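You operate a simulated robot arm through the tools that you are given. There is no shell and no other tool. Be economical: measure what you need, move in short steps, check, and stop when the job is done.

You are at the controls of a simulated two-armed robot. One attempt, no reset.

Task
On the top of the dark table, fold the green scarf in half, so that its two long edges meet.

It is judged by the outcome, as a careful person would: the job done as asked, and still so three seconds after it is handed in. It fails if anything else is knocked over, pushed out of place, dropped, spilled or broken. Flat cloth is picked up by pressing the open fingertips on it (5 to 10 N) and closing them slowly along it; thin cloth reads only 2 to 8 mm in the jaws.

Robot
Two 7-joint arms with two-finger parallel grippers on one trunk, on a base that drives. Base frame: it is fixed to the floor where the robot stands at the start and does not move with it; the origin is under the middle of the robot, x ahead of it, y to its left, z up; the surface under the hand at the start is at about z = 780. Readings come in mm, rad, newtons and seconds.
The left shoulder is at the start at [20, 170, 1053], the right one opposite. With the tool pointing down near the work surface each hand reaches from about 220 to 680 mm from the robot's upright axis, wherever it stands, measured 20 degrees to its own side. Places, roughly: top of the dark table [600, -300, 800]. Payload 3.8 kg a hand.
The TCP of each hand is the grasp point between the finger pads, 30 mm short of the fingertips. In the tool frame z runs along the fingers and y along their closing line. The gripper opens to 110 mm. The fingers are 20 mm wide and 10 mm thick; the gripper's body (48 by 112 mm) begins 55 mm behind the TCP.
Orientation is that of the tool frame in the base frame, as a unit quaternion [w, x, y, z]. With the fingers straight down and closing along the base's y, the tool's x points along the base's -x, its y along +y and its z along -z.

Tools
- The arms move only by the tool move_arm. It takes "left_rows", "right_rows" or both (then of equal length, played together; a hand with none holds still); each is a list of rows, each a list of 2 entries, a list of its own where there are three numbers: the shift along the tool's x, y, z in mm, then the turn, a rotation vector about the tool's x, y, z in rad. In form: [[[x, y, z], [rx, ry, rz]], ...]. A call has 1 to 20 rows; each row shifts and turns the commanded pose from where the row before left it, along the tool's axes as they then stand. "left_claw" and "right_claw" are, for a hand that has rows, the closure, from 0 (fully open) to 1 (shut), set as the call begins (left out, the last holds). Rows are played at 5 a second. More than 50 mm and 0.15 rad between two rows, or a gripper value outside its range, and nothing of the call is played. A pose out of reach is approached as far as the arm can. The call stops where the force on the tool passes 40 N (or 10 N more than at its start, if that is more) or the arm is blocked; 0.2 s more then pass. Each finger travels about 72 mm/s and halts on what it meets, pressing with about 30 N; the grip force reading is that of the motor and also rises with nothing between the fingers. The clock runs only during rows and for 0.2 s after the last one: add rows that do not move to give the fingers time. The reply holds the time, the measured pose of the TCP, the force on the tool along the base axes, the opening and the grip force, in the units named above and with some noise, with the torque about the TCP (base axes, N m) and any sound that the robot's microphone picked up, and new pictures: "pictures" is both (left out), scene, wrist or none (wrist: the cameras of the hands that moved).
- Cameras (640 x 400 px; columns grow to the right, rows downward): "scene" is now at [88.8, -28.2, 1179.4]; the picture's right is [-0.37, -0.93, 0.00], its down [-0.74, 0.29, -0.61] and it looks along [0.56, -0.22, -0.79] (base axes); focal length 214 px, centre (320, 200). "left" rides on the left gripper at [72, -17, -103] in its tool frame; the picture's right is [0.23, 0.97, 0.00], its down [-0.76, 0.18, -0.62] and it looks along [-0.61, 0.14, 0.78] (tool axes); focal length 222 px, centre (320, 200). "right" rides on the right gripper at [72, 17, -103] in its tool frame; the picture's right is [-0.23, 0.97, 0.00], its down [-0.76, -0.18, -0.62] and it looks along [-0.61, -0.14, 0.78] (tool axes); focal length 222 px, centre (320, 200). There is no depth. A picture from a camera that has moved, and an enlarged one, comes with that camera's place and axes in the base frame and with its lens.
- raise_lower(by): slides the trunk up (or, below 0, down) by that many mm; the arms and the scene camera ride with it, the base frame stays. It gives what a move gives, with no picture.
- base_move(legs): drives the robot by 1 to 6 legs, each [ahead, turn to the left] in mm and rad, along the robot's own axes; the way and the turn of a leg run together, so that a leg with both is an arc; at most 1500 mm and 3.142 rad a leg. The arms and the cameras ride along, it lands a little off, and it stops where it bumps. It gives what a move gives, and a new picture of the scene camera.
- pan_tilt(pan, tilt): turns the head with the scene camera to pan (to the left, within 1.396 rad either way) and tilt (down, from -0.506 to 1.204), counted from straight ahead of the robot. It gives what a move gives, and a new picture of the scene camera.
- zoom(camera, box): a new picture of the part [left, top, right, bottom] of that camera's present view, enlarged. No time passes.
- hand_in(): hands the job in; it is judged then, once.

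Go step by step. Nothing tells you exact positions but the pictures and the camera data: compare them with the known pose of the tool, close in by small moves and look again before you grip or let go. The budget is 120 turns and 260 pictures, counting those below and the enlarged ones. Unless the task says otherwise, let go and move clear before handing in, and close with one line.

The tools are called after ">>>" as name(argument=value, ...) on one line, values as JSON. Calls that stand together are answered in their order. move_arm: Moves the arms, as the interface text tells. Its arguments: {"type":"object","properties":{"left_rows":{"type":"array","items":{"type":"array"}},"left_claw":{"type":"number"},"right_rows":{"type":"array","items":{"type":"array"}},"right_claw":{"type":"number"},"pictures":{"type":"string","enum":["both","scene","wrist","none"]}},"required":[]} The other tools are called the same way: raise_lower (by) slides the trunk up or down; base_move (legs) drives the base; pan_tilt (pan, tilt) turns the head that bears the scene camera; zoom (camera, box) takes an enlarged picture of a part of a camera's view; hand_in () hands the job in.

At the start:

```text
t: 0.0
left_position: [470.4, 162.3, 937.6]
left_tcp_rot: [0.0, 0.0, 1.0, 0.0]
left_ft_force: [-0.1, 0.4, -0.2]
left_moment: [0.01, -0.01, 0.02]
left_gripper_width: 110.0
left_grip_force: 0.1
right_position: [435.2, -206.0, 916.5]
right_tcp_rot: [-0.001, 0.0, 1.0, 0.0]
right_ft_force: [-0.2, 0.5, 0.1]
right_moment: [0.01, 0.01, 0.0]
right_gripper_width: 110.2
right_grip_force: 0.0
trunk travel left (down, up): [-150.0, 420.0]
robot x, y, heading: [-1.2, 2.5, 0.001]
head pan, tilt: [-0.377, 0.918]
```

scene: 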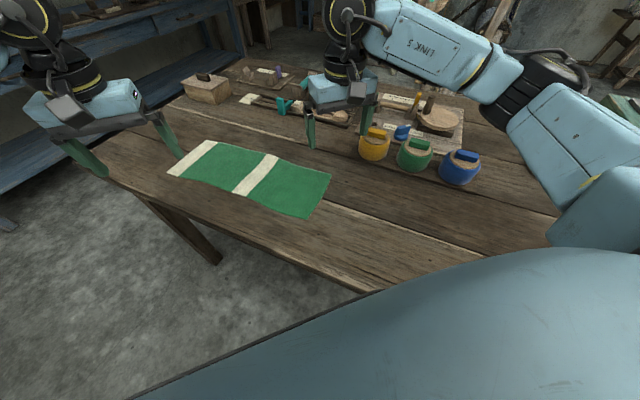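
right: 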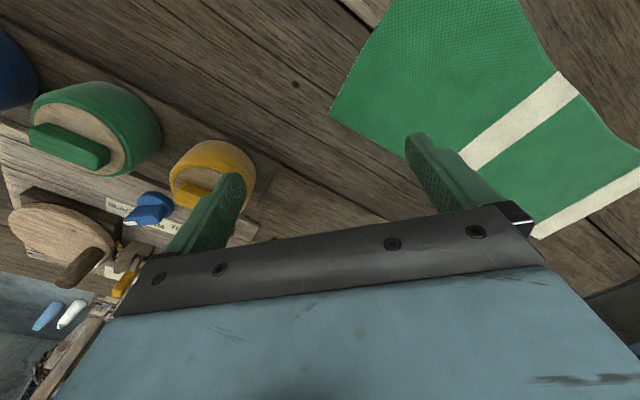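
left: 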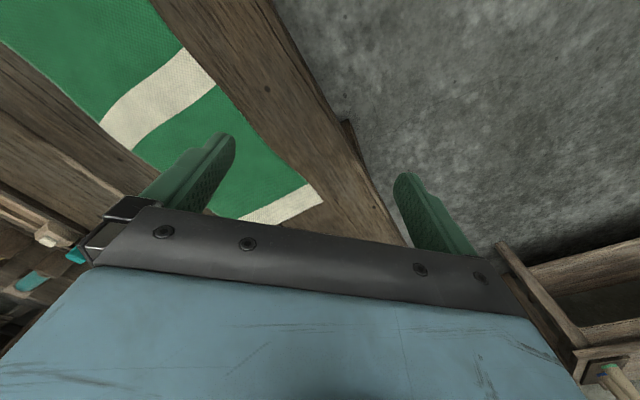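

I see the green scarf lying diagonally, parallel to the near table edge: about 380 x 150 mm, with corners near (595,200), (333,-100), (441,-197) and (691,73). The far end is near the reach limit, so I'll look closer and check the base clearance before driving alongside.

>>> zoom(camera="scene", box=[140, 110, 380, 260])

>>> pan_tilt(pan=-0.7, tilt=1.2)

```text
2.67 times, centred on (260, 185) of scene
camera zoom: at [88.8, -28.2, 1179.4], right [-0.37, -0.93, 0.0], down [-0.74, 0.29, -0.61], along [0.56, -0.22, -0.79], focal length 572 px, centre (480, 240)
```

zoom: 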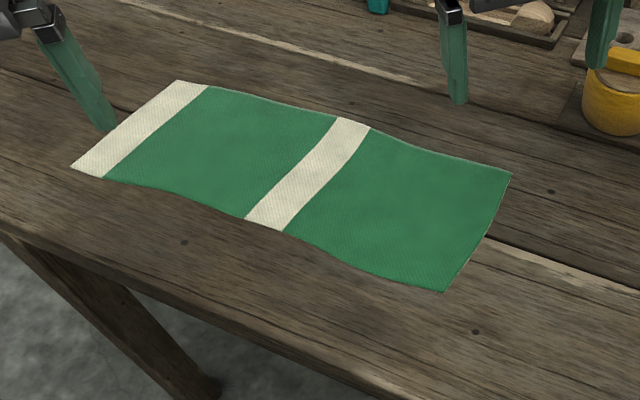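

```text
t: 0.8
left_position: [470.9, 162.3, 938.2]
left_tcp_rot: [0.0, 0.0, 1.0, 0.0]
left_ft_force: [-0.5, -0.1, -0.2]
left_moment: [0.01, -0.03, -0.01]
left_gripper_width: 110.0
left_grip_force: 0.1
right_position: [434.3, -205.6, 916.4]
right_tcp_rot: [0.001, 0.0, 1.0, 0.001]
right_ft_force: [-0.1, 0.7, -0.4]
right_moment: [-0.01, -0.04, 0.04]
right_gripper_width: 110.0
right_grip_force: 0.1
trunk travel left (down, up): [-150.0, 420.0]
robot x, y, heading: [-2.1, -0.1, 0.004]
head pan, tilt: [-0.7, 1.201]
camera scene: at [62.3, -36.8, 1160.9], right [-0.64, -0.77, 0.0], down [-0.71, 0.6, -0.36], along [0.28, -0.23, -0.93], focal length 214 px, centre (320, 200)
```

scene: 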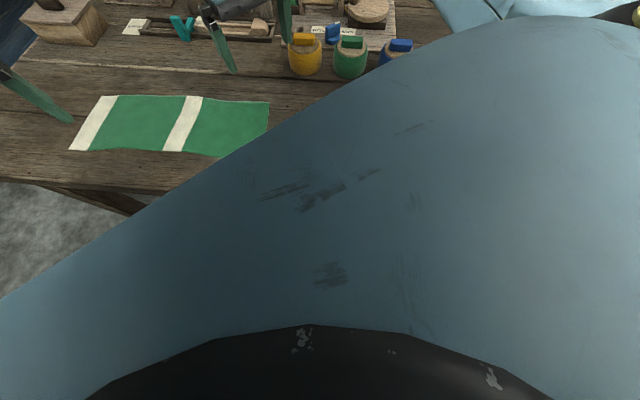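

The scarf lies nearly flat with its edges slightly wavy. I'll drive about 300 mm parallel to the table edge, easing slightly away from it, and then turn to face the scarf.

>>> base_move(legs=[[0, 0.9], [320, 0], [0, -1.6]])

>>> pan_tilt(pan=0.0, tilt=0.9)

```text
t: 9.1
left_position: [666.4, 86.8, 939.3]
left_tcp_rot: [0.0, 0.327, 0.945, -0.001]
left_ft_force: [0.6, -0.2, -0.4]
left_moment: [0.0, 0.0, 0.0]
left_gripper_width: 109.8
left_grip_force: 0.0
right_position: [409.8, -177.9, 916.1]
right_tcp_rot: [-0.001, 0.328, 0.945, 0.0]
right_ft_force: [-0.4, -0.7, -0.4]
right_moment: [-0.01, 0.01, 0.0]
right_gripper_width: 109.9
right_grip_force: 0.0
trunk travel left (down, up): [-150.0, 420.0]
robot x, y, heading: [195.5, 250.6, -0.67]
head pan, tilt: [-0.7, 1.201]
camera scene: at [222.7, 183.4, 1160.9], right [-0.98, -0.2, 0.0], down [-0.19, 0.91, -0.36], along [0.07, -0.35, -0.93], focal length 214 px, centre (320, 200)
```

scene: 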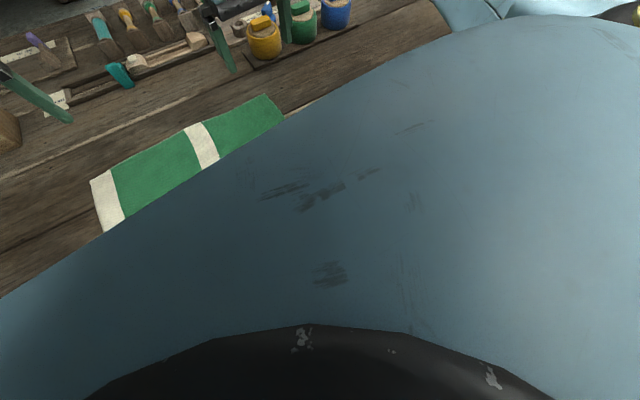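

```text
t: 10.2
left_position: [666.2, 87.2, 937.2]
left_tcp_rot: [-0.001, 0.327, 0.945, -0.001]
left_ft_force: [-0.8, 0.5, -0.3]
left_moment: [0.04, -0.04, 0.01]
left_gripper_width: 110.1
left_grip_force: 0.0
right_position: [408.8, -179.5, 915.6]
right_tcp_rot: [0.0, 0.329, 0.945, 0.0]
right_ft_force: [0.0, 0.1, 0.6]
right_moment: [0.0, -0.03, 0.0]
right_gripper_width: 110.0
right_grip_force: 0.1
trunk travel left (down, up): [-150.0, 420.0]
robot x, y, heading: [197.6, 255.1, -0.665]
head pan, tilt: [0.0, 0.901]
camera scene: at [270.7, 191.4, 1180.7], right [-0.62, -0.78, 0.0], down [-0.61, 0.49, -0.62], along [0.49, -0.39, -0.78], focal length 214 px, centre (320, 200)
```

scene: 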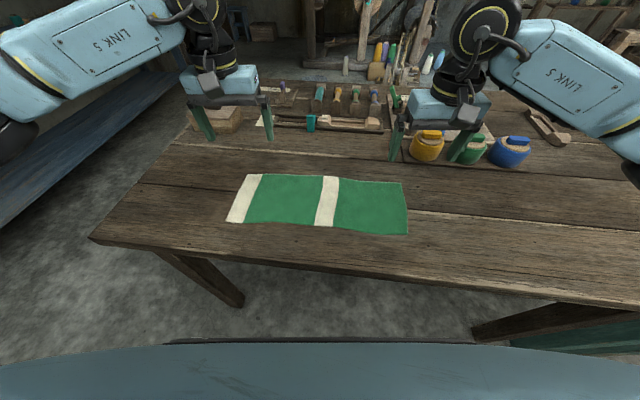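

The scarf is now right in front, parallel to the robot's front. I'll zoom in for accurate corner positions.

>>> zoom(camera="scene", box=[210, 150, 430, 260])

```text
2.91 times, centred on (320, 205) of scene
camera zoom: at [270.7, 191.4, 1180.7], right [-0.62, -0.78, 0.0], down [-0.61, 0.49, -0.62], along [0.49, -0.39, -0.78], focal length 624 px, centre (320, 186)
```

zoom: 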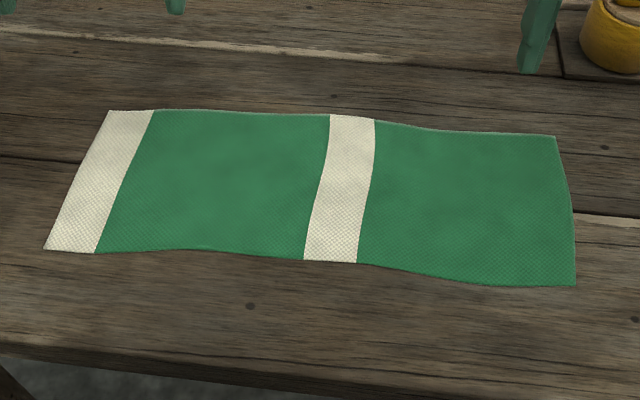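

In the robot's frame the near edge runs from about (354, 204) to (323, -190) and the far edge from about (503, 188) to (470, -211). I'll bring both hands above the near corners with the fingers about 30 mm apart, closing along the edge.

>>> move_arm(left_rows=[[[27, 4, 0], [0, 0, 0]], [[27, 4, 0], [0, 0, 0]], [[28, 4, 0], [0, 0, 0]], [[28, 4, 0], [0, 0, 0]], [[0, 0, 29], [0, 0, 0.039]], [[0, 0, 29], [0, 0, 0.039]], [[0, 0, 29], [0, 0, 0]]], right_rows=[[[25, 11, 0], [0, 0, 0]], [[25, 11, 0], [0, 0, 0]], [[25, 12, 0], [0, 0, 0]], [[25, 12, 0], [0, 0, 0]], [[0, 0, 22], [0, 0, 0.039]], [[0, 0, 22], [0, 0, 0.039]], [[0, 0, 22], [0, 0, 0]]], left_claw=0.727, right_claw=0.727)

```text
t: 11.8
left_position: [590.8, 169.4, 851.5]
left_tcp_rot: [0.0, 0.365, 0.931, 0.0]
left_ft_force: [0.0, 0.1, 0.2]
left_moment: [0.04, -0.03, -0.01]
left_gripper_width: 29.8
left_grip_force: 0.1
right_position: [359.7, -80.1, 850.1]
right_tcp_rot: [0.001, 0.366, 0.931, 0.0]
right_ft_force: [0.0, -0.1, 0.0]
right_moment: [0.01, -0.02, 0.03]
right_gripper_width: 30.1
right_grip_force: 0.1
trunk travel left (down, up): [-150.0, 420.0]
robot x, y, heading: [195.8, 253.4, -0.673]
head pan, tilt: [0.0, 0.901]
camera scene: at [270.8, 191.5, 1180.7], right [-0.62, -0.79, 0.0], down [-0.62, 0.49, -0.62], along [0.49, -0.38, -0.78], focal length 214 px, centre (320, 200)
camera right: at [317.3, -17.6, 953.0], right [0.83, 0.56, 0.0], down [0.44, -0.65, 0.62], along [0.35, -0.52, -0.78], focal length 222 px, centre (320, 200)
camera left: at [526.2, 205.1, 955.1], right [0.49, 0.87, 0.0], down [0.68, -0.39, 0.62], along [0.54, -0.31, -0.78], focal length 222 px, centre (320, 200)
```

scene: 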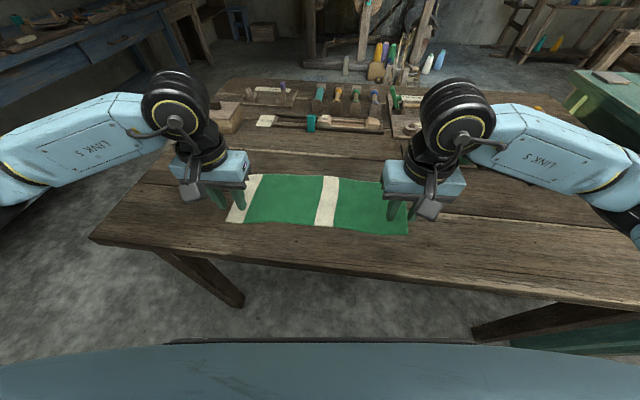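
right: 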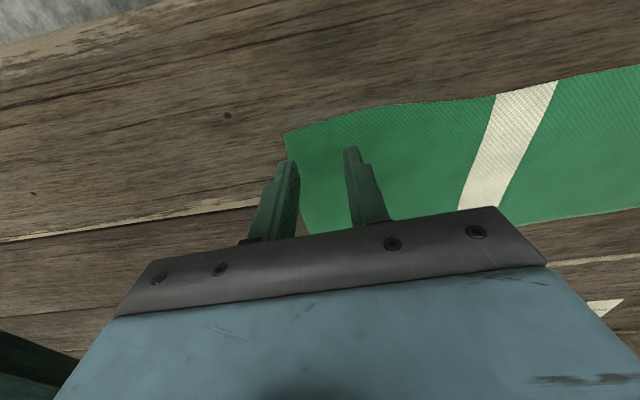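
left: 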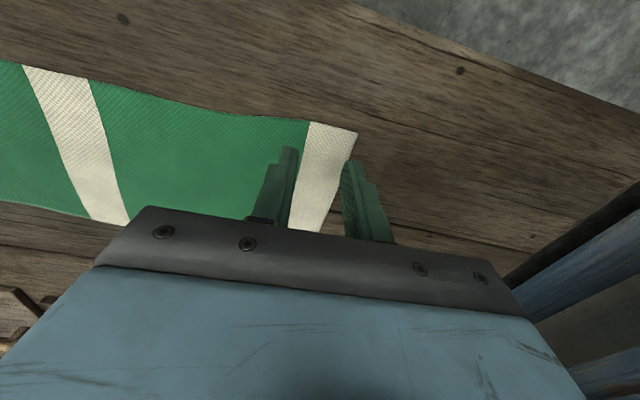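

The wrist views put each grip centre about 26 mm from the scarf's end and 12 mm inside the near edge, as planned. Next I'll lower toward contact.

>>> move_arm(left_rows=[[[0, 0, 12], [0, 0, 0]], [[0, 0, 12], [0, 0, 0]], [[0, 0, 11], [0, 0, 0]], [[0, 0, 2], [0, 0, 0]], [[0, 0, 0], [0, 0, 0]]], right_rows=[[[0, 0, 12], [0, 0, 0]], [[0, 0, 12], [0, 0, 0]], [[0, 0, 10], [0, 0, 0]], [[0, 0, 2], [0, 0, 0]], [[0, 0, 0], [0, 0, 0]]], pictures="none")

```text
t: 13.0
left_position: [591.4, 168.7, 814.4]
left_tcp_rot: [0.0, 0.364, 0.931, 0.0]
left_ft_force: [-0.4, 0.5, 0.8]
left_moment: [0.0, 0.03, -0.03]
left_gripper_width: 29.8
left_grip_force: 0.1
right_position: [360.0, -80.1, 815.7]
right_tcp_rot: [0.0, 0.365, 0.931, 0.0]
right_ft_force: [0.2, 0.1, -0.2]
right_moment: [0.02, -0.02, 0.02]
right_gripper_width: 30.0
right_grip_force: 0.0
trunk travel left (down, up): [-150.0, 420.0]
robot x, y, heading: [197.9, 253.7, -0.669]
head pan, tilt: [0.0, 0.901]
```

No contact yet, so I'll creep down a little more.

>>> move_arm(left_rows=[[[0, 0, 1], [0, 0, 0]], [[0, 0, 1], [0, 0, 0]], [[0, 0, 1], [0, 0, 0]], [[0, 0, 0], [0, 0, 0]]], right_rows=[[[0, 0, 1], [0, 0, 0]], [[0, 0, 2], [0, 0, 0]], [[0, 0, 1], [0, 0, 0]], [[0, 0, 0], [0, 0, 0]]], pictures="wrist")

```text
t: 14.0
left_position: [590.5, 169.6, 812.5]
left_tcp_rot: [0.001, 0.364, 0.931, 0.0]
left_ft_force: [1.0, -0.5, -0.3]
left_moment: [0.01, 0.0, 0.02]
left_gripper_width: 30.3
left_grip_force: 0.1
right_position: [359.2, -79.2, 811.8]
right_tcp_rot: [0.002, 0.365, 0.931, 0.0]
right_ft_force: [1.6, 1.4, 12.8]
right_moment: [0.02, -0.09, -0.04]
right_gripper_width: 30.1
right_grip_force: 0.2
trunk travel left (down, up): [-150.0, 420.0]
robot x, y, heading: [196.3, 253.9, -0.669]
head pan, tilt: [0.0, 0.901]
camera right: at [317.5, -18.2, 914.1], right [0.83, 0.56, 0.0], down [0.44, -0.65, 0.62], along [0.35, -0.52, -0.78], focal length 222 px, centre (320, 200)
camera left: at [525.5, 205.5, 916.0], right [0.49, 0.87, 0.0], down [0.68, -0.39, 0.62], along [0.54, -0.31, -0.78], focal length 222 px, centre (320, 200)
```

right: 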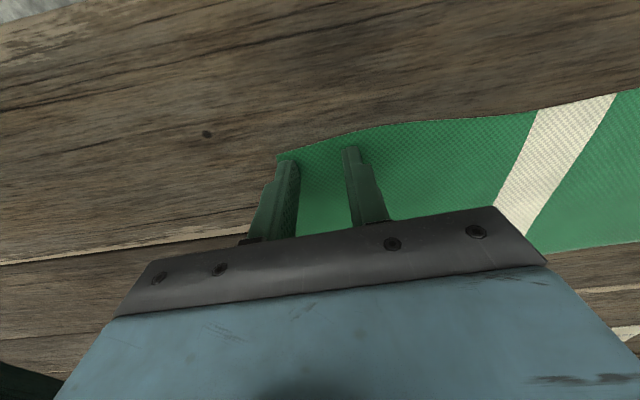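
left: 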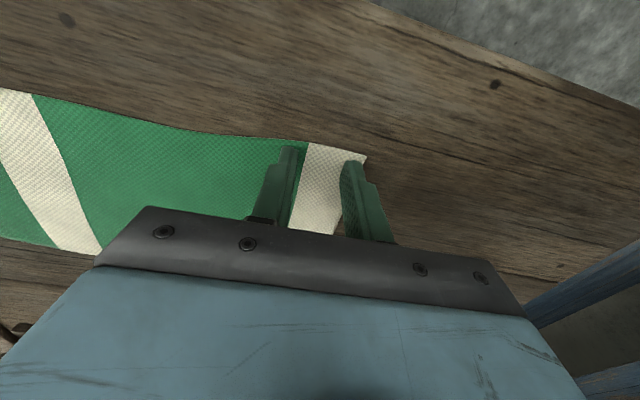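

The right fingers are pressing at about 13 N and the left are not yet touching. I'll ease the right up slightly and bring the left down.

>>> move_arm(left_rows=[[[0, 0, 0.7], [0, 0, 0]], [[0, 0, 0.7], [0, 0, 0]], [[0, 0, 0], [0, 0, 0]]], right_rows=[[[0, 0, -0.3], [0, 0, 0]], [[0, 0, 0], [0, 0, 0]], [[0, 0, 0], [0, 0, 0]]], pictures="none")

```text
t: 14.8
left_position: [589.5, 168.7, 811.3]
left_tcp_rot: [0.002, 0.364, 0.931, -0.002]
left_ft_force: [4.9, 0.6, 19.9]
left_moment: [-0.02, -0.07, -0.02]
left_gripper_width: 30.0
left_grip_force: 0.1
right_position: [359.1, -79.3, 812.2]
right_tcp_rot: [0.0, 0.365, 0.931, 0.0]
right_ft_force: [3.0, 0.6, 9.0]
right_moment: [0.06, -0.15, 0.01]
right_gripper_width: 30.2
right_grip_force: 0.1
trunk travel left (down, up): [-150.0, 420.0]
robot x, y, heading: [195.0, 250.7, -0.666]
head pan, tilt: [0.0, 0.901]
```

Left is at 20 N, so I'll ease it off. Then I'll close both hands slowly in increments.

>>> move_arm(left_rows=[[[0, 0, -0.8], [0, 0, 0]], [[0, 0, 0], [0, 0, 0]]], right_rows=[[[0, 0, 0], [0, 0, 0]], [[0, 0, 0], [0, 0, 0]]], left_claw=0.77, right_claw=0.77, pictures="wrist")

```text
t: 15.4
left_position: [588.7, 169.8, 811.3]
left_tcp_rot: [0.0, 0.365, 0.931, 0.0]
left_ft_force: [-2.8, -2.2, 15.8]
left_moment: [-0.17, 0.1, -0.05]
left_gripper_width: 24.9
left_grip_force: 0.1
right_position: [357.9, -79.5, 811.1]
right_tcp_rot: [0.001, 0.366, 0.931, 0.0]
right_ft_force: [2.4, 1.5, 10.3]
right_moment: [0.02, -0.13, -0.02]
right_gripper_width: 26.3
right_grip_force: 1.1
trunk travel left (down, up): [-150.0, 420.0]
robot x, y, heading: [196.1, 254.8, -0.67]
head pan, tilt: [0.0, 0.901]
camera right: at [316.6, -18.5, 914.3], right [0.83, 0.56, 0.0], down [0.44, -0.65, 0.62], along [0.35, -0.52, -0.78], focal length 222 px, centre (320, 200)
camera left: at [524.2, 205.5, 915.3], right [0.49, 0.87, 0.0], down [0.68, -0.39, 0.62], along [0.54, -0.31, -0.78], focal length 222 px, centre (320, 200)
```

right: 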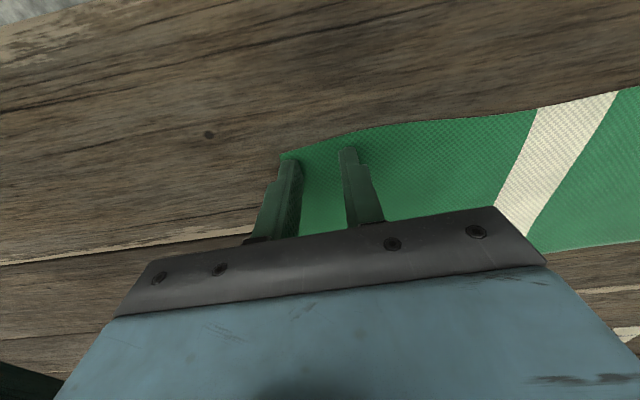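
left: 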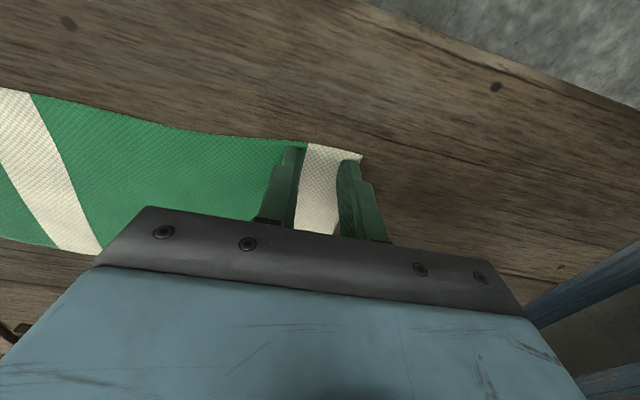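

Cloth is beginning to be drawn in. I'll ease the left down-force a bit more and keep closing.

>>> move_arm(left_rows=[[[0, 0, -0.4], [0, 0, 0]], [[0, 0, 0], [0, 0, 0]]], right_rows=[[[0, 0, 0], [0, 0, 0]], [[0, 0, 0], [0, 0, 0]]], left_claw=0.83, right_claw=0.83, pictures="none")

>>> move_arm(left_rows=[[[0, 0, 0], [0, 0, 0]], [[0, 0, 0], [0, 0, 0]]], right_rows=[[[0, 0, 0], [0, 0, 0]], [[0, 0, 0], [0, 0, 0]]], left_claw=0.89, right_claw=0.89, pictures="wrist")

```text
t: 16.0
left_position: [589.5, 169.3, 811.3]
left_tcp_rot: [0.0, 0.365, 0.931, 0.0]
left_ft_force: [-1.1, -0.1, 13.9]
left_moment: [-0.1, 0.1, 0.03]
left_gripper_width: 18.2
left_grip_force: 0.2
right_position: [358.6, -79.7, 810.6]
right_tcp_rot: [0.001, 0.365, 0.931, 0.0]
right_ft_force: [-0.9, 0.1, 11.3]
right_moment: [-0.01, -0.02, 0.0]
right_gripper_width: 18.0
right_grip_force: 0.1
trunk travel left (down, up): [-150.0, 420.0]
robot x, y, heading: [197.5, 249.3, -0.666]
head pan, tilt: [0.0, 0.901]
```

```text
t: 16.6
left_position: [589.2, 169.6, 811.0]
left_tcp_rot: [0.001, 0.364, 0.931, 0.0]
left_ft_force: [-0.6, 0.4, 14.1]
left_moment: [-0.03, -0.02, -0.04]
left_gripper_width: 10.9
left_grip_force: 0.1
right_position: [359.0, -79.5, 812.5]
right_tcp_rot: [0.001, 0.365, 0.931, 0.0]
right_ft_force: [-0.6, -0.1, 11.2]
right_moment: [0.0, -0.02, 0.02]
right_gripper_width: 10.6
right_grip_force: 0.1
trunk travel left (down, up): [-150.0, 420.0]
robot x, y, heading: [196.3, 252.9, -0.667]
head pan, tilt: [0.0, 0.901]
camera right: at [316.7, -18.4, 914.3], right [0.83, 0.56, 0.0], down [0.44, -0.65, 0.62], along [0.35, -0.52, -0.78], focal length 222 px, centre (320, 200)
camera left: at [524.6, 205.9, 915.3], right [0.49, 0.87, 0.0], down [0.68, -0.39, 0.62], along [0.54, -0.31, -0.78], focal length 222 px, centre (320, 200)
```

right: 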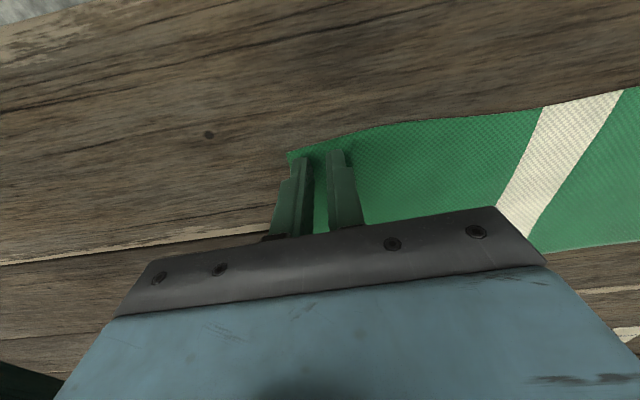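
left: 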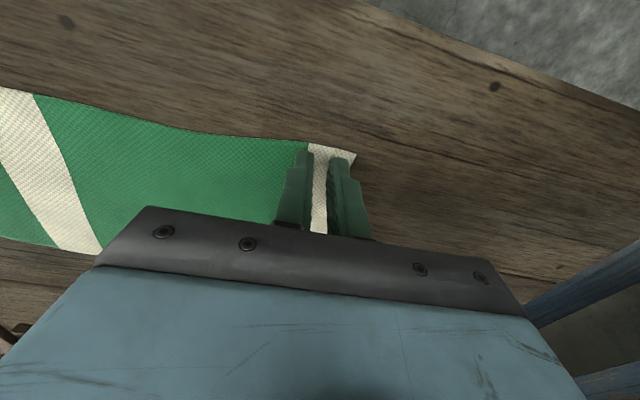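

The cloth is gathering between the fingers on both hands. I'll finish closing now.

>>> move_arm(left_rows=[[[0, 0, 0], [0, 0, 0]], [[0, 0, 0], [0, 0, 0]]], right_rows=[[[0, 0, 0], [0, 0, 0]], [[0, 0, 0], [0, 0, 0]]], left_claw=0.94, right_claw=0.94, pictures="none")

>>> move_arm(left_rows=[[[0, 0, 0], [0, 0, 0]], [[0, 0, 0], [0, 0, 0]], [[0, 0, 0], [0, 0, 0]]], right_rows=[[[0, 0, 0], [0, 0, 0]], [[0, 0, 0], [0, 0, 0]], [[0, 0, 0], [0, 0, 0]]], left_claw=1, right_claw=1, pictures="wrist")

```text
t: 17.2
left_position: [589.1, 169.5, 811.3]
left_tcp_rot: [0.0, 0.364, 0.931, 0.0]
left_ft_force: [0.2, -0.1, 12.6]
left_moment: [-0.05, 0.02, 0.0]
left_gripper_width: 4.0
left_grip_force: 0.0
right_position: [360.2, -80.7, 811.6]
right_tcp_rot: [0.001, 0.365, 0.931, 0.0]
right_ft_force: [0.7, 0.7, 11.4]
right_moment: [0.0, -0.04, -0.03]
right_gripper_width: 6.0
right_grip_force: 0.0
trunk travel left (down, up): [-150.0, 420.0]
robot x, y, heading: [196.6, 251.2, -0.669]
head pan, tilt: [0.0, 0.901]
```

```text
t: 18.0
left_position: [588.3, 169.3, 810.3]
left_tcp_rot: [0.001, 0.364, 0.931, 0.0]
left_ft_force: [0.2, -0.3, 12.5]
left_moment: [-0.05, 0.0, 0.02]
left_gripper_width: 0.0
left_grip_force: 30.2
right_position: [359.1, -79.7, 811.3]
right_tcp_rot: [0.001, 0.365, 0.931, 0.0]
right_ft_force: [-0.7, 0.0, 12.0]
right_moment: [-0.04, 0.03, 0.0]
right_gripper_width: 0.0
right_grip_force: 29.7
trunk travel left (down, up): [-150.0, 420.0]
robot x, y, heading: [198.5, 249.5, -0.67]
head pan, tilt: [0.0, 0.901]
camera right: at [316.7, -18.4, 914.3], right [0.83, 0.56, 0.0], down [0.44, -0.65, 0.62], along [0.35, -0.52, -0.78], focal length 222 px, centre (320, 200)
camera left: at [524.5, 205.7, 915.3], right [0.49, 0.87, 0.0], down [0.68, -0.39, 0.62], along [0.54, -0.31, -0.78], focal length 222 px, centre (320, 200)
```

right: 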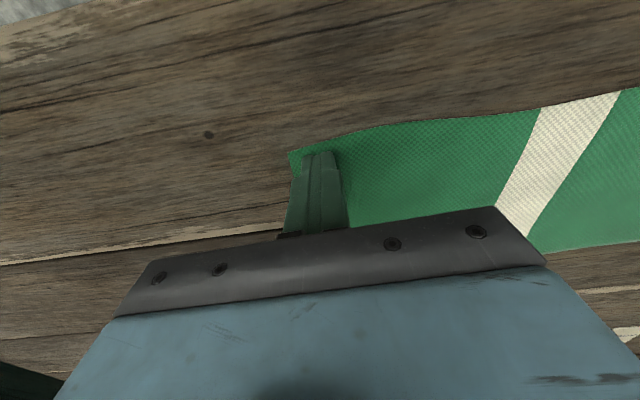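
left: 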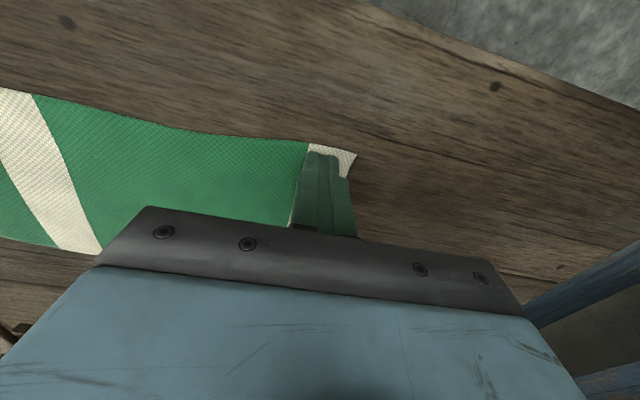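

Both jaws read 0 mm, so the fingers slid over the cloth; the pressing force was a bit above the advised range. I'll lift, reopen and retry at 5–10 N.

>>> move_arm(left_rows=[[[0, 0, -8], [0, 0, 0]], [[0, 0, 0], [0, 0, 0]]], right_rows=[[[0, 0, -8], [0, 0, 0]], [[0, 0, 0], [0, 0, 0]]], pictures="none")

>>> move_arm(left_rows=[[[0, 0, 0], [0, 0, 0]], [[0, 0, 0], [0, 0, 0]], [[0, 0, 0], [0, 0, 0]]], right_rows=[[[0, 0, 0], [0, 0, 0]], [[0, 0, 0], [0, 0, 0]], [[0, 0, 0], [0, 0, 0]]], left_claw=0.727, right_claw=0.727, pictures="wrist")

```text
t: 18.6
left_position: [589.8, 168.9, 817.3]
left_tcp_rot: [-0.001, 0.364, 0.931, 0.0]
left_ft_force: [0.2, -0.3, -0.1]
left_moment: [0.02, 0.05, -0.03]
left_gripper_width: 0.0
left_grip_force: 30.0
right_position: [360.2, -80.6, 818.7]
right_tcp_rot: [0.0, 0.366, 0.931, 0.0]
right_ft_force: [0.0, -0.4, -0.3]
right_moment: [0.0, 0.04, 0.03]
right_gripper_width: 0.0
right_grip_force: 30.2
trunk travel left (down, up): [-150.0, 420.0]
robot x, y, heading: [197.0, 250.8, -0.67]
head pan, tilt: [0.0, 0.901]
```

```text
t: 19.4
left_position: [590.3, 168.5, 819.3]
left_tcp_rot: [0.0, 0.364, 0.931, 0.0]
left_ft_force: [-0.4, 0.1, 0.5]
left_moment: [0.02, -0.02, 0.05]
left_gripper_width: 30.3
left_grip_force: 0.0
right_position: [361.0, -80.4, 819.2]
right_tcp_rot: [0.0, 0.365, 0.931, 0.0]
right_ft_force: [-0.4, 0.0, 1.2]
right_moment: [-0.03, -0.01, -0.05]
right_gripper_width: 29.9
right_grip_force: 0.2
trunk travel left (down, up): [-150.0, 420.0]
robot x, y, heading: [197.3, 252.9, -0.671]
head pan, tilt: [0.0, 0.901]
camera right: at [318.2, -19.4, 921.8], right [0.83, 0.56, 0.0], down [0.44, -0.65, 0.62], along [0.35, -0.52, -0.78], focal length 222 px, centre (320, 200)
camera left: at [524.9, 204.9, 923.1], right [0.49, 0.87, 0.0], down [0.68, -0.39, 0.62], along [0.54, -0.31, -0.78], focal length 222 px, centre (320, 200)
```

right: 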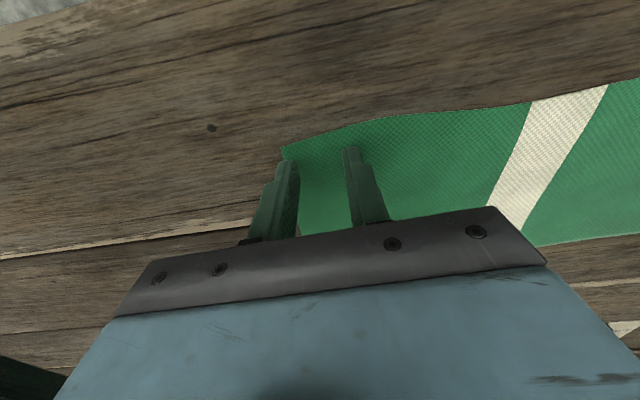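
left: 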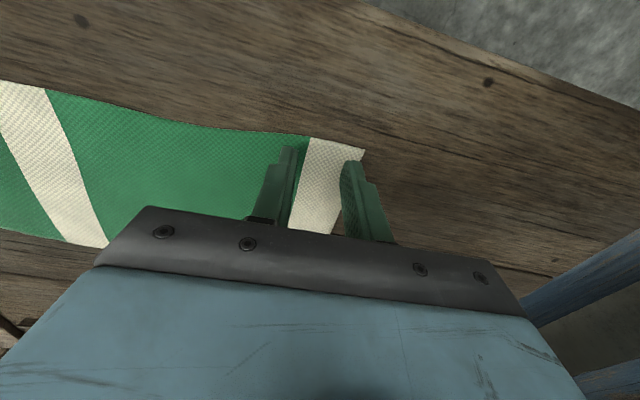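

I'll shift both hands 8 mm inward and open to about 44 mm, so that both fingertips sit fully on cloth. Then I'll press more lightly.

>>> move_arm(left_rows=[[[0, -8, 0], [0, 0, 0]], [[0, 0, 5], [0, 0, 0]], [[0, 0, 1.3], [0, 0, 0]], [[0, 0, 0.7], [0, 0, 0]], [[0, 0, 0], [0, 0, 0]]], right_rows=[[[0, 8, 0], [0, 0, 0]], [[0, 0, 5], [0, 0, 0]], [[0, 0, 1.5], [0, 0, 0]], [[0, 0, 0.7], [0, 0, 0]], [[0, 0, 0], [0, 0, 0]]], left_claw=0.6, right_claw=0.6, pictures="none")

```text
t: 20.6
left_position: [584.3, 161.5, 814.1]
left_tcp_rot: [0.001, 0.364, 0.931, 0.0]
left_ft_force: [0.0, -0.1, 0.7]
left_moment: [0.03, 0.01, 0.01]
left_gripper_width: 43.9
left_grip_force: 0.1
right_position: [365.1, -74.8, 811.7]
right_tcp_rot: [0.001, 0.365, 0.931, 0.0]
right_ft_force: [-0.4, -3.1, 13.1]
right_moment: [-0.01, -0.09, -0.03]
right_gripper_width: 43.8
right_grip_force: 0.0
trunk travel left (down, up): [-150.0, 420.0]
robot x, y, heading: [198.3, 250.8, -0.669]
head pan, tilt: [0.0, 0.901]
```

>>> move_arm(left_rows=[[[0, 0, 0.5], [0, 0, 0]], [[0, 0, 0], [0, 0, 0]]], right_rows=[[[0, 0, -0.4], [0, 0, 0]], [[0, 0, 0], [0, 0, 0]]], pictures="none")

```text
t: 21.2
left_position: [584.9, 161.0, 812.7]
left_tcp_rot: [0.0, 0.363, 0.932, 0.0]
left_ft_force: [0.4, -0.1, 0.4]
left_moment: [0.0, 0.0, -0.01]
left_gripper_width: 44.1
left_grip_force: 0.1
right_position: [366.0, -75.0, 811.3]
right_tcp_rot: [0.001, 0.365, 0.931, -0.001]
right_ft_force: [-0.1, -3.2, 14.0]
right_moment: [-0.02, -0.04, -0.02]
right_gripper_width: 44.0
right_grip_force: 0.1
trunk travel left (down, up): [-150.0, 420.0]
robot x, y, heading: [196.3, 247.9, -0.667]
head pan, tilt: [0.0, 0.901]
```

>>> move_arm(left_rows=[[[0, 0, 0.5], [0, 0, 0]], [[0, 0, 0.4], [0, 0, 0]], [[0, 0, 0], [0, 0, 0]]], right_rows=[[[0, 0, -0.6], [0, 0, 0]], [[0, 0, 0], [0, 0, 0]], [[0, 0, 0], [0, 0, 0]]], pictures="none")

```text
t: 22.0
left_position: [584.6, 163.2, 812.4]
left_tcp_rot: [0.001, 0.365, 0.931, -0.001]
left_ft_force: [0.6, -1.6, 8.5]
left_moment: [-0.02, -0.04, 0.01]
left_gripper_width: 43.8
left_grip_force: 0.1
right_position: [364.3, -73.4, 812.7]
right_tcp_rot: [-0.001, 0.364, 0.931, 0.0]
right_ft_force: [0.3, 0.1, 0.6]
right_moment: [0.02, -0.02, -0.02]
right_gripper_width: 43.6
right_grip_force: 0.0
trunk travel left (down, up): [-150.0, 420.0]
robot x, y, heading: [200.3, 253.9, -0.671]
head pan, tilt: [0.0, 0.901]
```

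Left is at 8.5 N, which is right; I'll give the right 0.4 mm more.

>>> move_arm(right_rows=[[[0, 0, 0.4], [0, 0, 0]], [[0, 0, 0], [0, 0, 0]]], pictures="none")

>>> move_arm(left_rows=[[[0, 0, 0], [0, 0, 0]]], left_claw=0.64, pictures="none")

>>> move_arm(left_rows=[[[0, 0, 0], [0, 0, 0]]], left_claw=0.68, pictures="wrist")

```text
t: 22.6
left_position: [583.9, 161.9, 811.6]
left_tcp_rot: [0.001, 0.363, 0.932, 0.0]
left_ft_force: [2.2, -1.4, 10.8]
left_moment: [-0.1, -0.03, 0.05]
left_gripper_width: 44.1
left_grip_force: 0.3
right_position: [364.6, -73.2, 812.7]
right_tcp_rot: [0.0, 0.365, 0.931, -0.001]
right_ft_force: [0.7, 1.1, 2.6]
right_moment: [0.0, 0.0, 0.02]
right_gripper_width: 43.9
right_grip_force: 0.0
trunk travel left (down, up): [-150.0, 420.0]
robot x, y, heading: [198.6, 251.7, -0.667]
head pan, tilt: [0.0, 0.901]
```

```text
t: 23.0
left_position: [583.9, 161.4, 811.3]
left_tcp_rot: [0.001, 0.364, 0.931, 0.0]
left_ft_force: [-0.5, -0.9, 12.6]
left_moment: [-0.1, 0.02, 0.01]
left_gripper_width: 39.1
left_grip_force: 0.1
right_position: [364.6, -73.9, 812.6]
right_tcp_rot: [0.0, 0.365, 0.931, 0.0]
right_ft_force: [0.2, 1.2, 1.7]
right_moment: [0.07, 0.02, 0.02]
right_gripper_width: 44.1
right_grip_force: 0.6
trunk travel left (down, up): [-150.0, 420.0]
robot x, y, heading: [192.6, 248.6, -0.667]
head pan, tilt: [0.0, 0.901]
```

```text
t: 23.4
left_position: [584.3, 162.3, 811.9]
left_tcp_rot: [0.0, 0.364, 0.931, 0.0]
left_ft_force: [-1.5, -1.5, 12.7]
left_moment: [-0.09, 0.02, -0.02]
left_gripper_width: 35.0
left_grip_force: 0.1
right_position: [364.6, -74.4, 811.2]
right_tcp_rot: [-0.001, 0.365, 0.931, 0.0]
right_ft_force: [1.8, 0.3, 2.9]
right_moment: [0.04, -0.01, 0.03]
right_gripper_width: 44.1
right_grip_force: 0.1
trunk travel left (down, up): [-150.0, 420.0]
robot x, y, heading: [197.1, 252.7, -0.664]
head pan, tilt: [0.0, 0.901]
camera left: at [519.4, 198.8, 915.4], right [0.49, 0.87, 0.0], down [0.68, -0.39, 0.62], along [0.54, -0.31, -0.78], focal length 222 px, centre (320, 200)
```

left: 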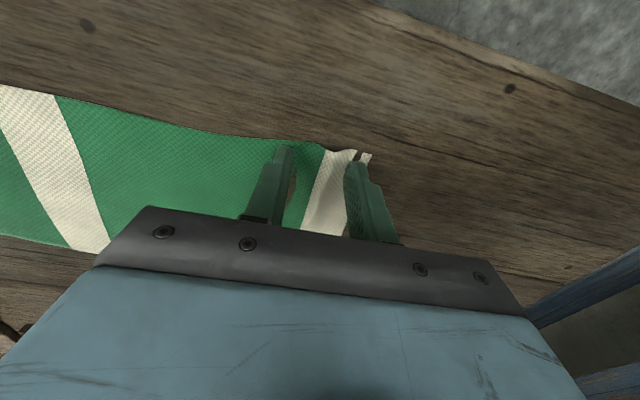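

A bulge is forming between the left fingers, so this works. I'll keep closing the left in steps.

>>> move_arm(left_rows=[[[0, 0, -0.2], [0, 0, 0]]], left_claw=0.72, pictures="none")

>>> move_arm(left_rows=[[[0, 0, 0], [0, 0, 0]]], left_claw=0.76, pictures="none")

>>> move_arm(left_rows=[[[0, 0, 0], [0, 0, 0]]], left_claw=0.8, pictures="wrist")

```text
t: 23.8
left_position: [583.7, 162.9, 810.5]
left_tcp_rot: [0.0, 0.364, 0.931, 0.0]
left_ft_force: [-1.9, -2.8, 9.2]
left_moment: [-0.12, 0.07, 0.01]
left_gripper_width: 31.5
left_grip_force: 0.6
right_position: [365.3, -74.3, 810.0]
right_tcp_rot: [0.0, 0.365, 0.931, 0.0]
right_ft_force: [-0.3, 1.5, 2.5]
right_moment: [0.06, 0.01, -0.02]
right_gripper_width: 44.1
right_grip_force: 0.1
trunk travel left (down, up): [-150.0, 420.0]
robot x, y, heading: [196.4, 251.4, -0.666]
head pan, tilt: [0.0, 0.901]
```

```text
t: 24.2
left_position: [584.2, 163.2, 811.8]
left_tcp_rot: [0.001, 0.364, 0.931, 0.001]
left_ft_force: [-1.0, 0.5, 7.8]
left_moment: [-0.01, 0.02, 0.0]
left_gripper_width: 25.9
left_grip_force: 0.0
right_position: [364.9, -73.2, 811.7]
right_tcp_rot: [0.0, 0.365, 0.931, 0.0]
right_ft_force: [0.7, 0.5, 3.2]
right_moment: [-0.01, 0.0, -0.02]
right_gripper_width: 43.8
right_grip_force: 0.1
trunk travel left (down, up): [-150.0, 420.0]
robot x, y, heading: [193.5, 253.8, -0.671]
head pan, tilt: [0.0, 0.901]
```

```text
t: 24.6
left_position: [585.0, 163.3, 811.3]
left_tcp_rot: [0.0, 0.365, 0.931, 0.0]
left_ft_force: [-1.4, -0.6, 5.3]
left_moment: [0.03, 0.05, 0.02]
left_gripper_width: 22.0
left_grip_force: 0.1
right_position: [365.5, -74.3, 812.2]
right_tcp_rot: [0.0, 0.365, 0.931, 0.0]
right_ft_force: [0.7, 1.4, 3.5]
right_moment: [0.02, 0.01, 0.01]
right_gripper_width: 44.1
right_grip_force: 0.1
trunk travel left (down, up): [-150.0, 420.0]
robot x, y, heading: [197.7, 251.3, -0.671]
head pan, tilt: [0.0, 0.901]
camera left: at [519.8, 199.1, 915.5], right [0.49, 0.87, 0.0], down [0.68, -0.39, 0.62], along [0.54, -0.31, -0.78], focal length 222 px, centre (320, 200)
```

left: 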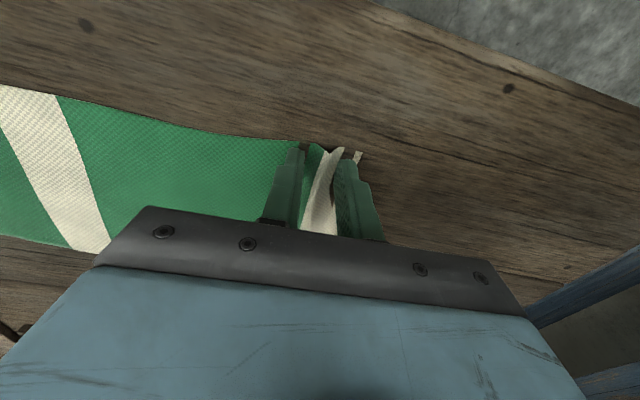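

The left ruck is rising nicely. I'll finish closing the left and start pressing with the right.

>>> move_arm(left_rows=[[[0, 0, 0.1], [0, 0, 0]]], right_rows=[[[0, 0, 0.25], [0, 0, 0]]], left_claw=0.85, pictures="none")

>>> move_arm(left_rows=[[[0, 0, 0], [0, 0, 0]]], left_claw=0.9, pictures="none")

>>> move_arm(left_rows=[[[0, 0, 0], [0, 0, 0]], [[0, 0, 0], [0, 0, 0]], [[0, 0, 0], [0, 0, 0]]], left_claw=1, pictures="wrist")

```text
t: 25.0
left_position: [584.2, 163.3, 812.8]
left_tcp_rot: [0.001, 0.364, 0.932, 0.0]
left_ft_force: [-1.0, -1.8, 7.2]
left_moment: [-0.04, 0.01, 0.01]
left_gripper_width: 17.0
left_grip_force: 0.2
right_position: [365.5, -73.3, 812.0]
right_tcp_rot: [0.0, 0.365, 0.931, 0.0]
right_ft_force: [0.5, 0.7, 4.8]
right_moment: [0.04, -0.02, 0.0]
right_gripper_width: 44.0
right_grip_force: 0.1
trunk travel left (down, up): [-150.0, 420.0]
robot x, y, heading: [197.5, 250.4, -0.663]
head pan, tilt: [0.0, 0.901]
```

```text
t: 25.4
left_position: [584.0, 163.0, 810.7]
left_tcp_rot: [0.0, 0.364, 0.931, 0.0]
left_ft_force: [-2.4, -1.9, 7.1]
left_moment: [-0.06, 0.06, 0.0]
left_gripper_width: 11.1
left_grip_force: 0.3
right_position: [364.8, -73.3, 811.6]
right_tcp_rot: [0.0, 0.365, 0.931, 0.0]
right_ft_force: [1.5, 1.8, 3.2]
right_moment: [0.01, -0.04, 0.01]
right_gripper_width: 43.9
right_grip_force: 0.0
trunk travel left (down, up): [-150.0, 420.0]
robot x, y, heading: [194.0, 248.7, -0.668]
head pan, tilt: [0.0, 0.901]
```

```text
t: 26.2
left_position: [584.3, 162.2, 811.2]
left_tcp_rot: [0.0, 0.364, 0.931, 0.0]
left_ft_force: [-3.1, -4.7, 7.1]
left_moment: [-0.13, 0.07, -0.1]
left_gripper_width: 2.6
left_grip_force: 29.7
right_position: [365.2, -74.8, 813.3]
right_tcp_rot: [0.0, 0.365, 0.931, 0.0]
right_ft_force: [2.6, 3.4, 5.3]
right_moment: [0.09, -0.08, 0.0]
right_gripper_width: 44.1
right_grip_force: 0.5
trunk travel left (down, up): [-150.0, 420.0]
robot x, y, heading: [195.8, 250.3, -0.669]
head pan, tilt: [0.0, 0.901]
camera left: at [519.7, 199.1, 915.4], right [0.49, 0.87, 0.0], down [0.68, -0.39, 0.62], along [0.54, -0.31, -0.78], focal length 222 px, centre (320, 200)
```

left: 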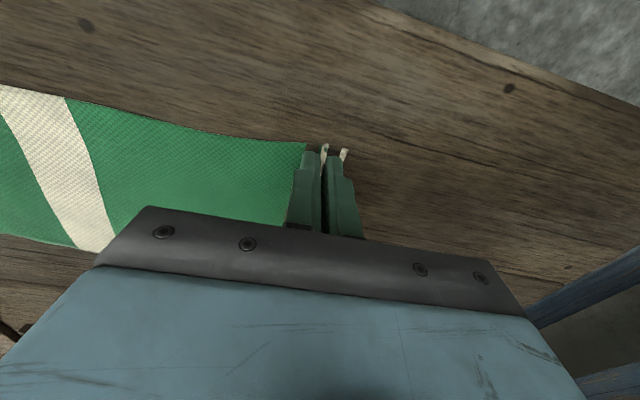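

The left hand has cloth (2.6 mm). Now I'll do the same with the right.

>>> move_arm(right_rows=[[[0, 0, 0.25], [0, 0, 0]], [[0, 0, 0], [0, 0, 0]]], right_claw=0.64, pictures="none")

>>> move_arm(right_rows=[[[0, 0, 0], [0, 0, 0]]], right_claw=0.68, pictures="none")

>>> move_arm(right_rows=[[[0, 0, 0], [0, 0, 0]]], right_claw=0.72, pictures="wrist")

```text
t: 26.8
left_position: [584.3, 163.9, 811.9]
left_tcp_rot: [0.0, 0.364, 0.931, 0.0]
left_ft_force: [-2.5, -3.3, 6.6]
left_moment: [-0.14, 0.1, -0.03]
left_gripper_width: 2.1
left_grip_force: 30.4
right_position: [365.2, -74.8, 810.3]
right_tcp_rot: [0.001, 0.364, 0.931, -0.001]
right_ft_force: [0.4, 3.4, 9.2]
right_moment: [0.14, -0.06, 0.0]
right_gripper_width: 40.2
right_grip_force: 1.3
trunk travel left (down, up): [-150.0, 420.0]
robot x, y, heading: [197.1, 249.5, -0.667]
head pan, tilt: [0.0, 0.901]
```

```text
t: 27.2
left_position: [583.3, 162.4, 811.3]
left_tcp_rot: [0.0, 0.364, 0.931, 0.0]
left_ft_force: [-1.8, -3.1, 7.0]
left_moment: [-0.11, 0.06, 0.02]
left_gripper_width: 2.4
left_grip_force: 30.3
right_position: [364.0, -74.1, 811.3]
right_tcp_rot: [0.002, 0.364, 0.931, -0.001]
right_ft_force: [0.1, 0.6, 10.6]
right_moment: [0.08, -0.07, -0.03]
right_gripper_width: 34.4
right_grip_force: 0.0
trunk travel left (down, up): [-150.0, 420.0]
robot x, y, heading: [196.5, 252.4, -0.668]
head pan, tilt: [0.0, 0.901]
```

```text
t: 27.6
left_position: [585.0, 163.1, 811.4]
left_tcp_rot: [0.0, 0.364, 0.931, 0.001]
left_ft_force: [-2.1, -2.7, 8.0]
left_moment: [-0.09, 0.06, 0.02]
left_gripper_width: 2.8
left_grip_force: 29.8
right_position: [365.5, -74.9, 811.8]
right_tcp_rot: [0.0, 0.365, 0.931, -0.001]
right_ft_force: [1.4, -0.1, 10.6]
right_moment: [0.08, -0.1, -0.03]
right_gripper_width: 31.1
right_grip_force: 0.4
trunk travel left (down, up): [-150.0, 420.0]
robot x, y, heading: [197.4, 253.3, -0.665]
head pan, tilt: [0.0, 0.901]
camera right: at [322.3, -13.0, 914.2], right [0.83, 0.56, 0.0], down [0.44, -0.65, 0.62], along [0.35, -0.52, -0.78], focal length 222 px, centre (320, 200)
```

right: 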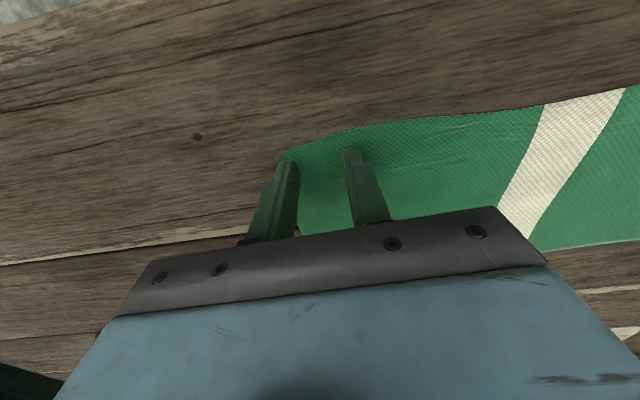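

>>> move_arm(right_rows=[[[0, 0, -0.1], [0, 0, 0]]], right_claw=0.76, pictures="none")

>>> move_arm(right_rows=[[[0, 0, 0], [0, 0, 0]]], right_claw=0.8, pictures="wrist")

```text
t: 28.0
left_position: [585.0, 163.0, 810.6]
left_tcp_rot: [0.0, 0.364, 0.931, 0.0]
left_ft_force: [-1.1, -2.2, 6.1]
left_moment: [-0.08, 0.01, 0.02]
left_gripper_width: 2.4
left_grip_force: 29.7
right_position: [365.0, -74.9, 811.1]
right_tcp_rot: [0.001, 0.365, 0.931, 0.0]
right_ft_force: [-0.7, 0.5, 12.9]
right_moment: [0.03, -0.03, 0.01]
right_gripper_width: 25.1
right_grip_force: 0.1
trunk travel left (down, up): [-150.0, 420.0]
robot x, y, heading: [198.7, 251.3, -0.667]
head pan, tilt: [0.0, 0.901]
```

```text
t: 28.4
left_position: [583.4, 162.9, 811.4]
left_tcp_rot: [0.0, 0.363, 0.932, 0.0]
left_ft_force: [-0.1, -2.3, 5.8]
left_moment: [-0.09, 0.03, 0.0]
left_gripper_width: 2.7
left_grip_force: 30.0
right_position: [365.4, -75.2, 811.2]
right_tcp_rot: [0.001, 0.364, 0.931, 0.0]
right_ft_force: [0.5, 1.5, 14.6]
right_moment: [0.05, -0.03, -0.01]
right_gripper_width: 21.7
right_grip_force: 0.1
trunk travel left (down, up): [-150.0, 420.0]
robot x, y, heading: [195.5, 251.5, -0.671]
head pan, tilt: [0.0, 0.901]
camera right: at [322.4, -12.8, 914.2], right [0.83, 0.56, 0.0], down [0.44, -0.65, 0.62], along [0.35, -0.52, -0.78], focal length 222 px, centre (320, 200)
```

right: 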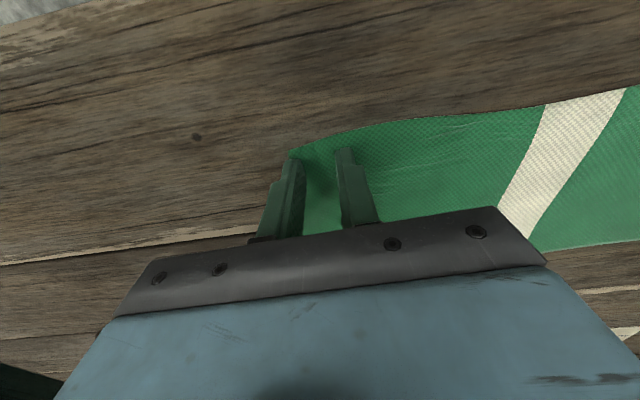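

The right inner finger slid, with force rising to 14.6 N and no ruck. I'll lift the right hand, reopen, move it 8 mm inward and try again more lightly.

>>> move_arm(right_rows=[[[0, 0, -8], [0, 0, 0]], [[0, 0, 0], [0, 0, 0]]], pictures="none")

>>> move_arm(right_rows=[[[0, 8, 0], [0, 0, 0]], [[0, 0, 0], [0, 0, 0]], [[0, 0, 5.5], [0, 0, 0]], [[0, 0, 0], [0, 0, 0]]], right_claw=0.58, pictures="wrist")

```text
t: 29.0
left_position: [584.1, 162.8, 811.7]
left_tcp_rot: [0.001, 0.364, 0.931, 0.0]
left_ft_force: [-2.0, -0.1, 8.9]
left_moment: [0.01, 0.03, -0.02]
left_gripper_width: 2.6
left_grip_force: 29.9
right_position: [365.1, -72.7, 819.1]
right_tcp_rot: [0.0, 0.365, 0.931, 0.0]
right_ft_force: [0.5, -0.6, 0.8]
right_moment: [-0.01, 0.03, -0.03]
right_gripper_width: 21.9
right_grip_force: 0.1
trunk travel left (down, up): [-150.0, 420.0]
robot x, y, heading: [196.8, 253.5, -0.668]
head pan, tilt: [0.0, 0.901]
```

```text
t: 30.0
left_position: [584.0, 162.6, 811.8]
left_tcp_rot: [0.0, 0.364, 0.931, 0.0]
left_ft_force: [0.0, 1.4, 9.8]
left_moment: [0.0, 0.01, 0.0]
left_gripper_width: 2.5
left_grip_force: 30.2
right_position: [370.2, -68.3, 815.5]
right_tcp_rot: [0.0, 0.364, 0.931, -0.001]
right_ft_force: [-0.5, -0.1, -0.5]
right_moment: [-0.01, 0.0, 0.05]
right_gripper_width: 46.1
right_grip_force: 0.1
trunk travel left (down, up): [-150.0, 420.0]
robot x, y, heading: [198.1, 250.9, -0.672]
head pan, tilt: [0.0, 0.901]
camera right: at [327.4, -7.0, 917.2], right [0.83, 0.56, 0.0], down [0.44, -0.65, 0.62], along [0.35, -0.52, -0.78], focal length 222 px, centre (320, 200)
```

right: 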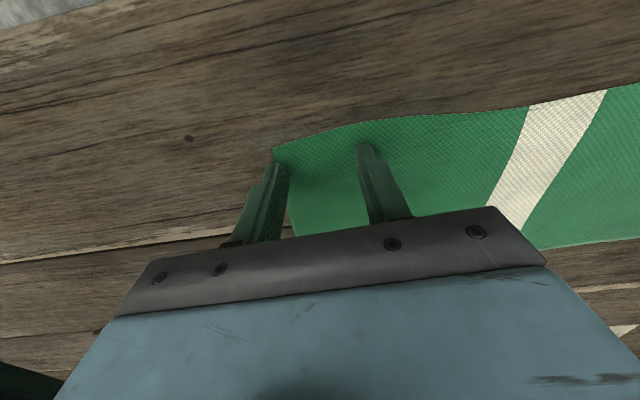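

The outer finger straddles the corner, so I'll move 6 mm further inward and press down gently.

>>> move_arm(right_rows=[[[0, 6, 0], [0, 0, 0]], [[0, 0, 2], [0, 0, 0]], [[0, 0, 0.5], [0, 0, 0]], [[0, 0, 0], [0, 0, 0]]], pictures="none")

```text
t: 31.0
left_position: [584.3, 163.3, 811.4]
left_tcp_rot: [0.0, 0.364, 0.931, 0.0]
left_ft_force: [0.1, 0.1, 8.3]
left_moment: [-0.01, -0.03, 0.0]
left_gripper_width: 2.6
left_grip_force: 29.9
right_position: [375.0, -63.8, 811.9]
right_tcp_rot: [0.001, 0.364, 0.931, 0.0]
right_ft_force: [-1.1, 0.4, 5.9]
right_moment: [0.08, 0.05, -0.02]
right_gripper_width: 46.4
right_grip_force: 0.0
trunk travel left (down, up): [-150.0, 420.0]
robot x, y, heading: [196.1, 255.6, -0.673]
head pan, tilt: [0.0, 0.901]
```

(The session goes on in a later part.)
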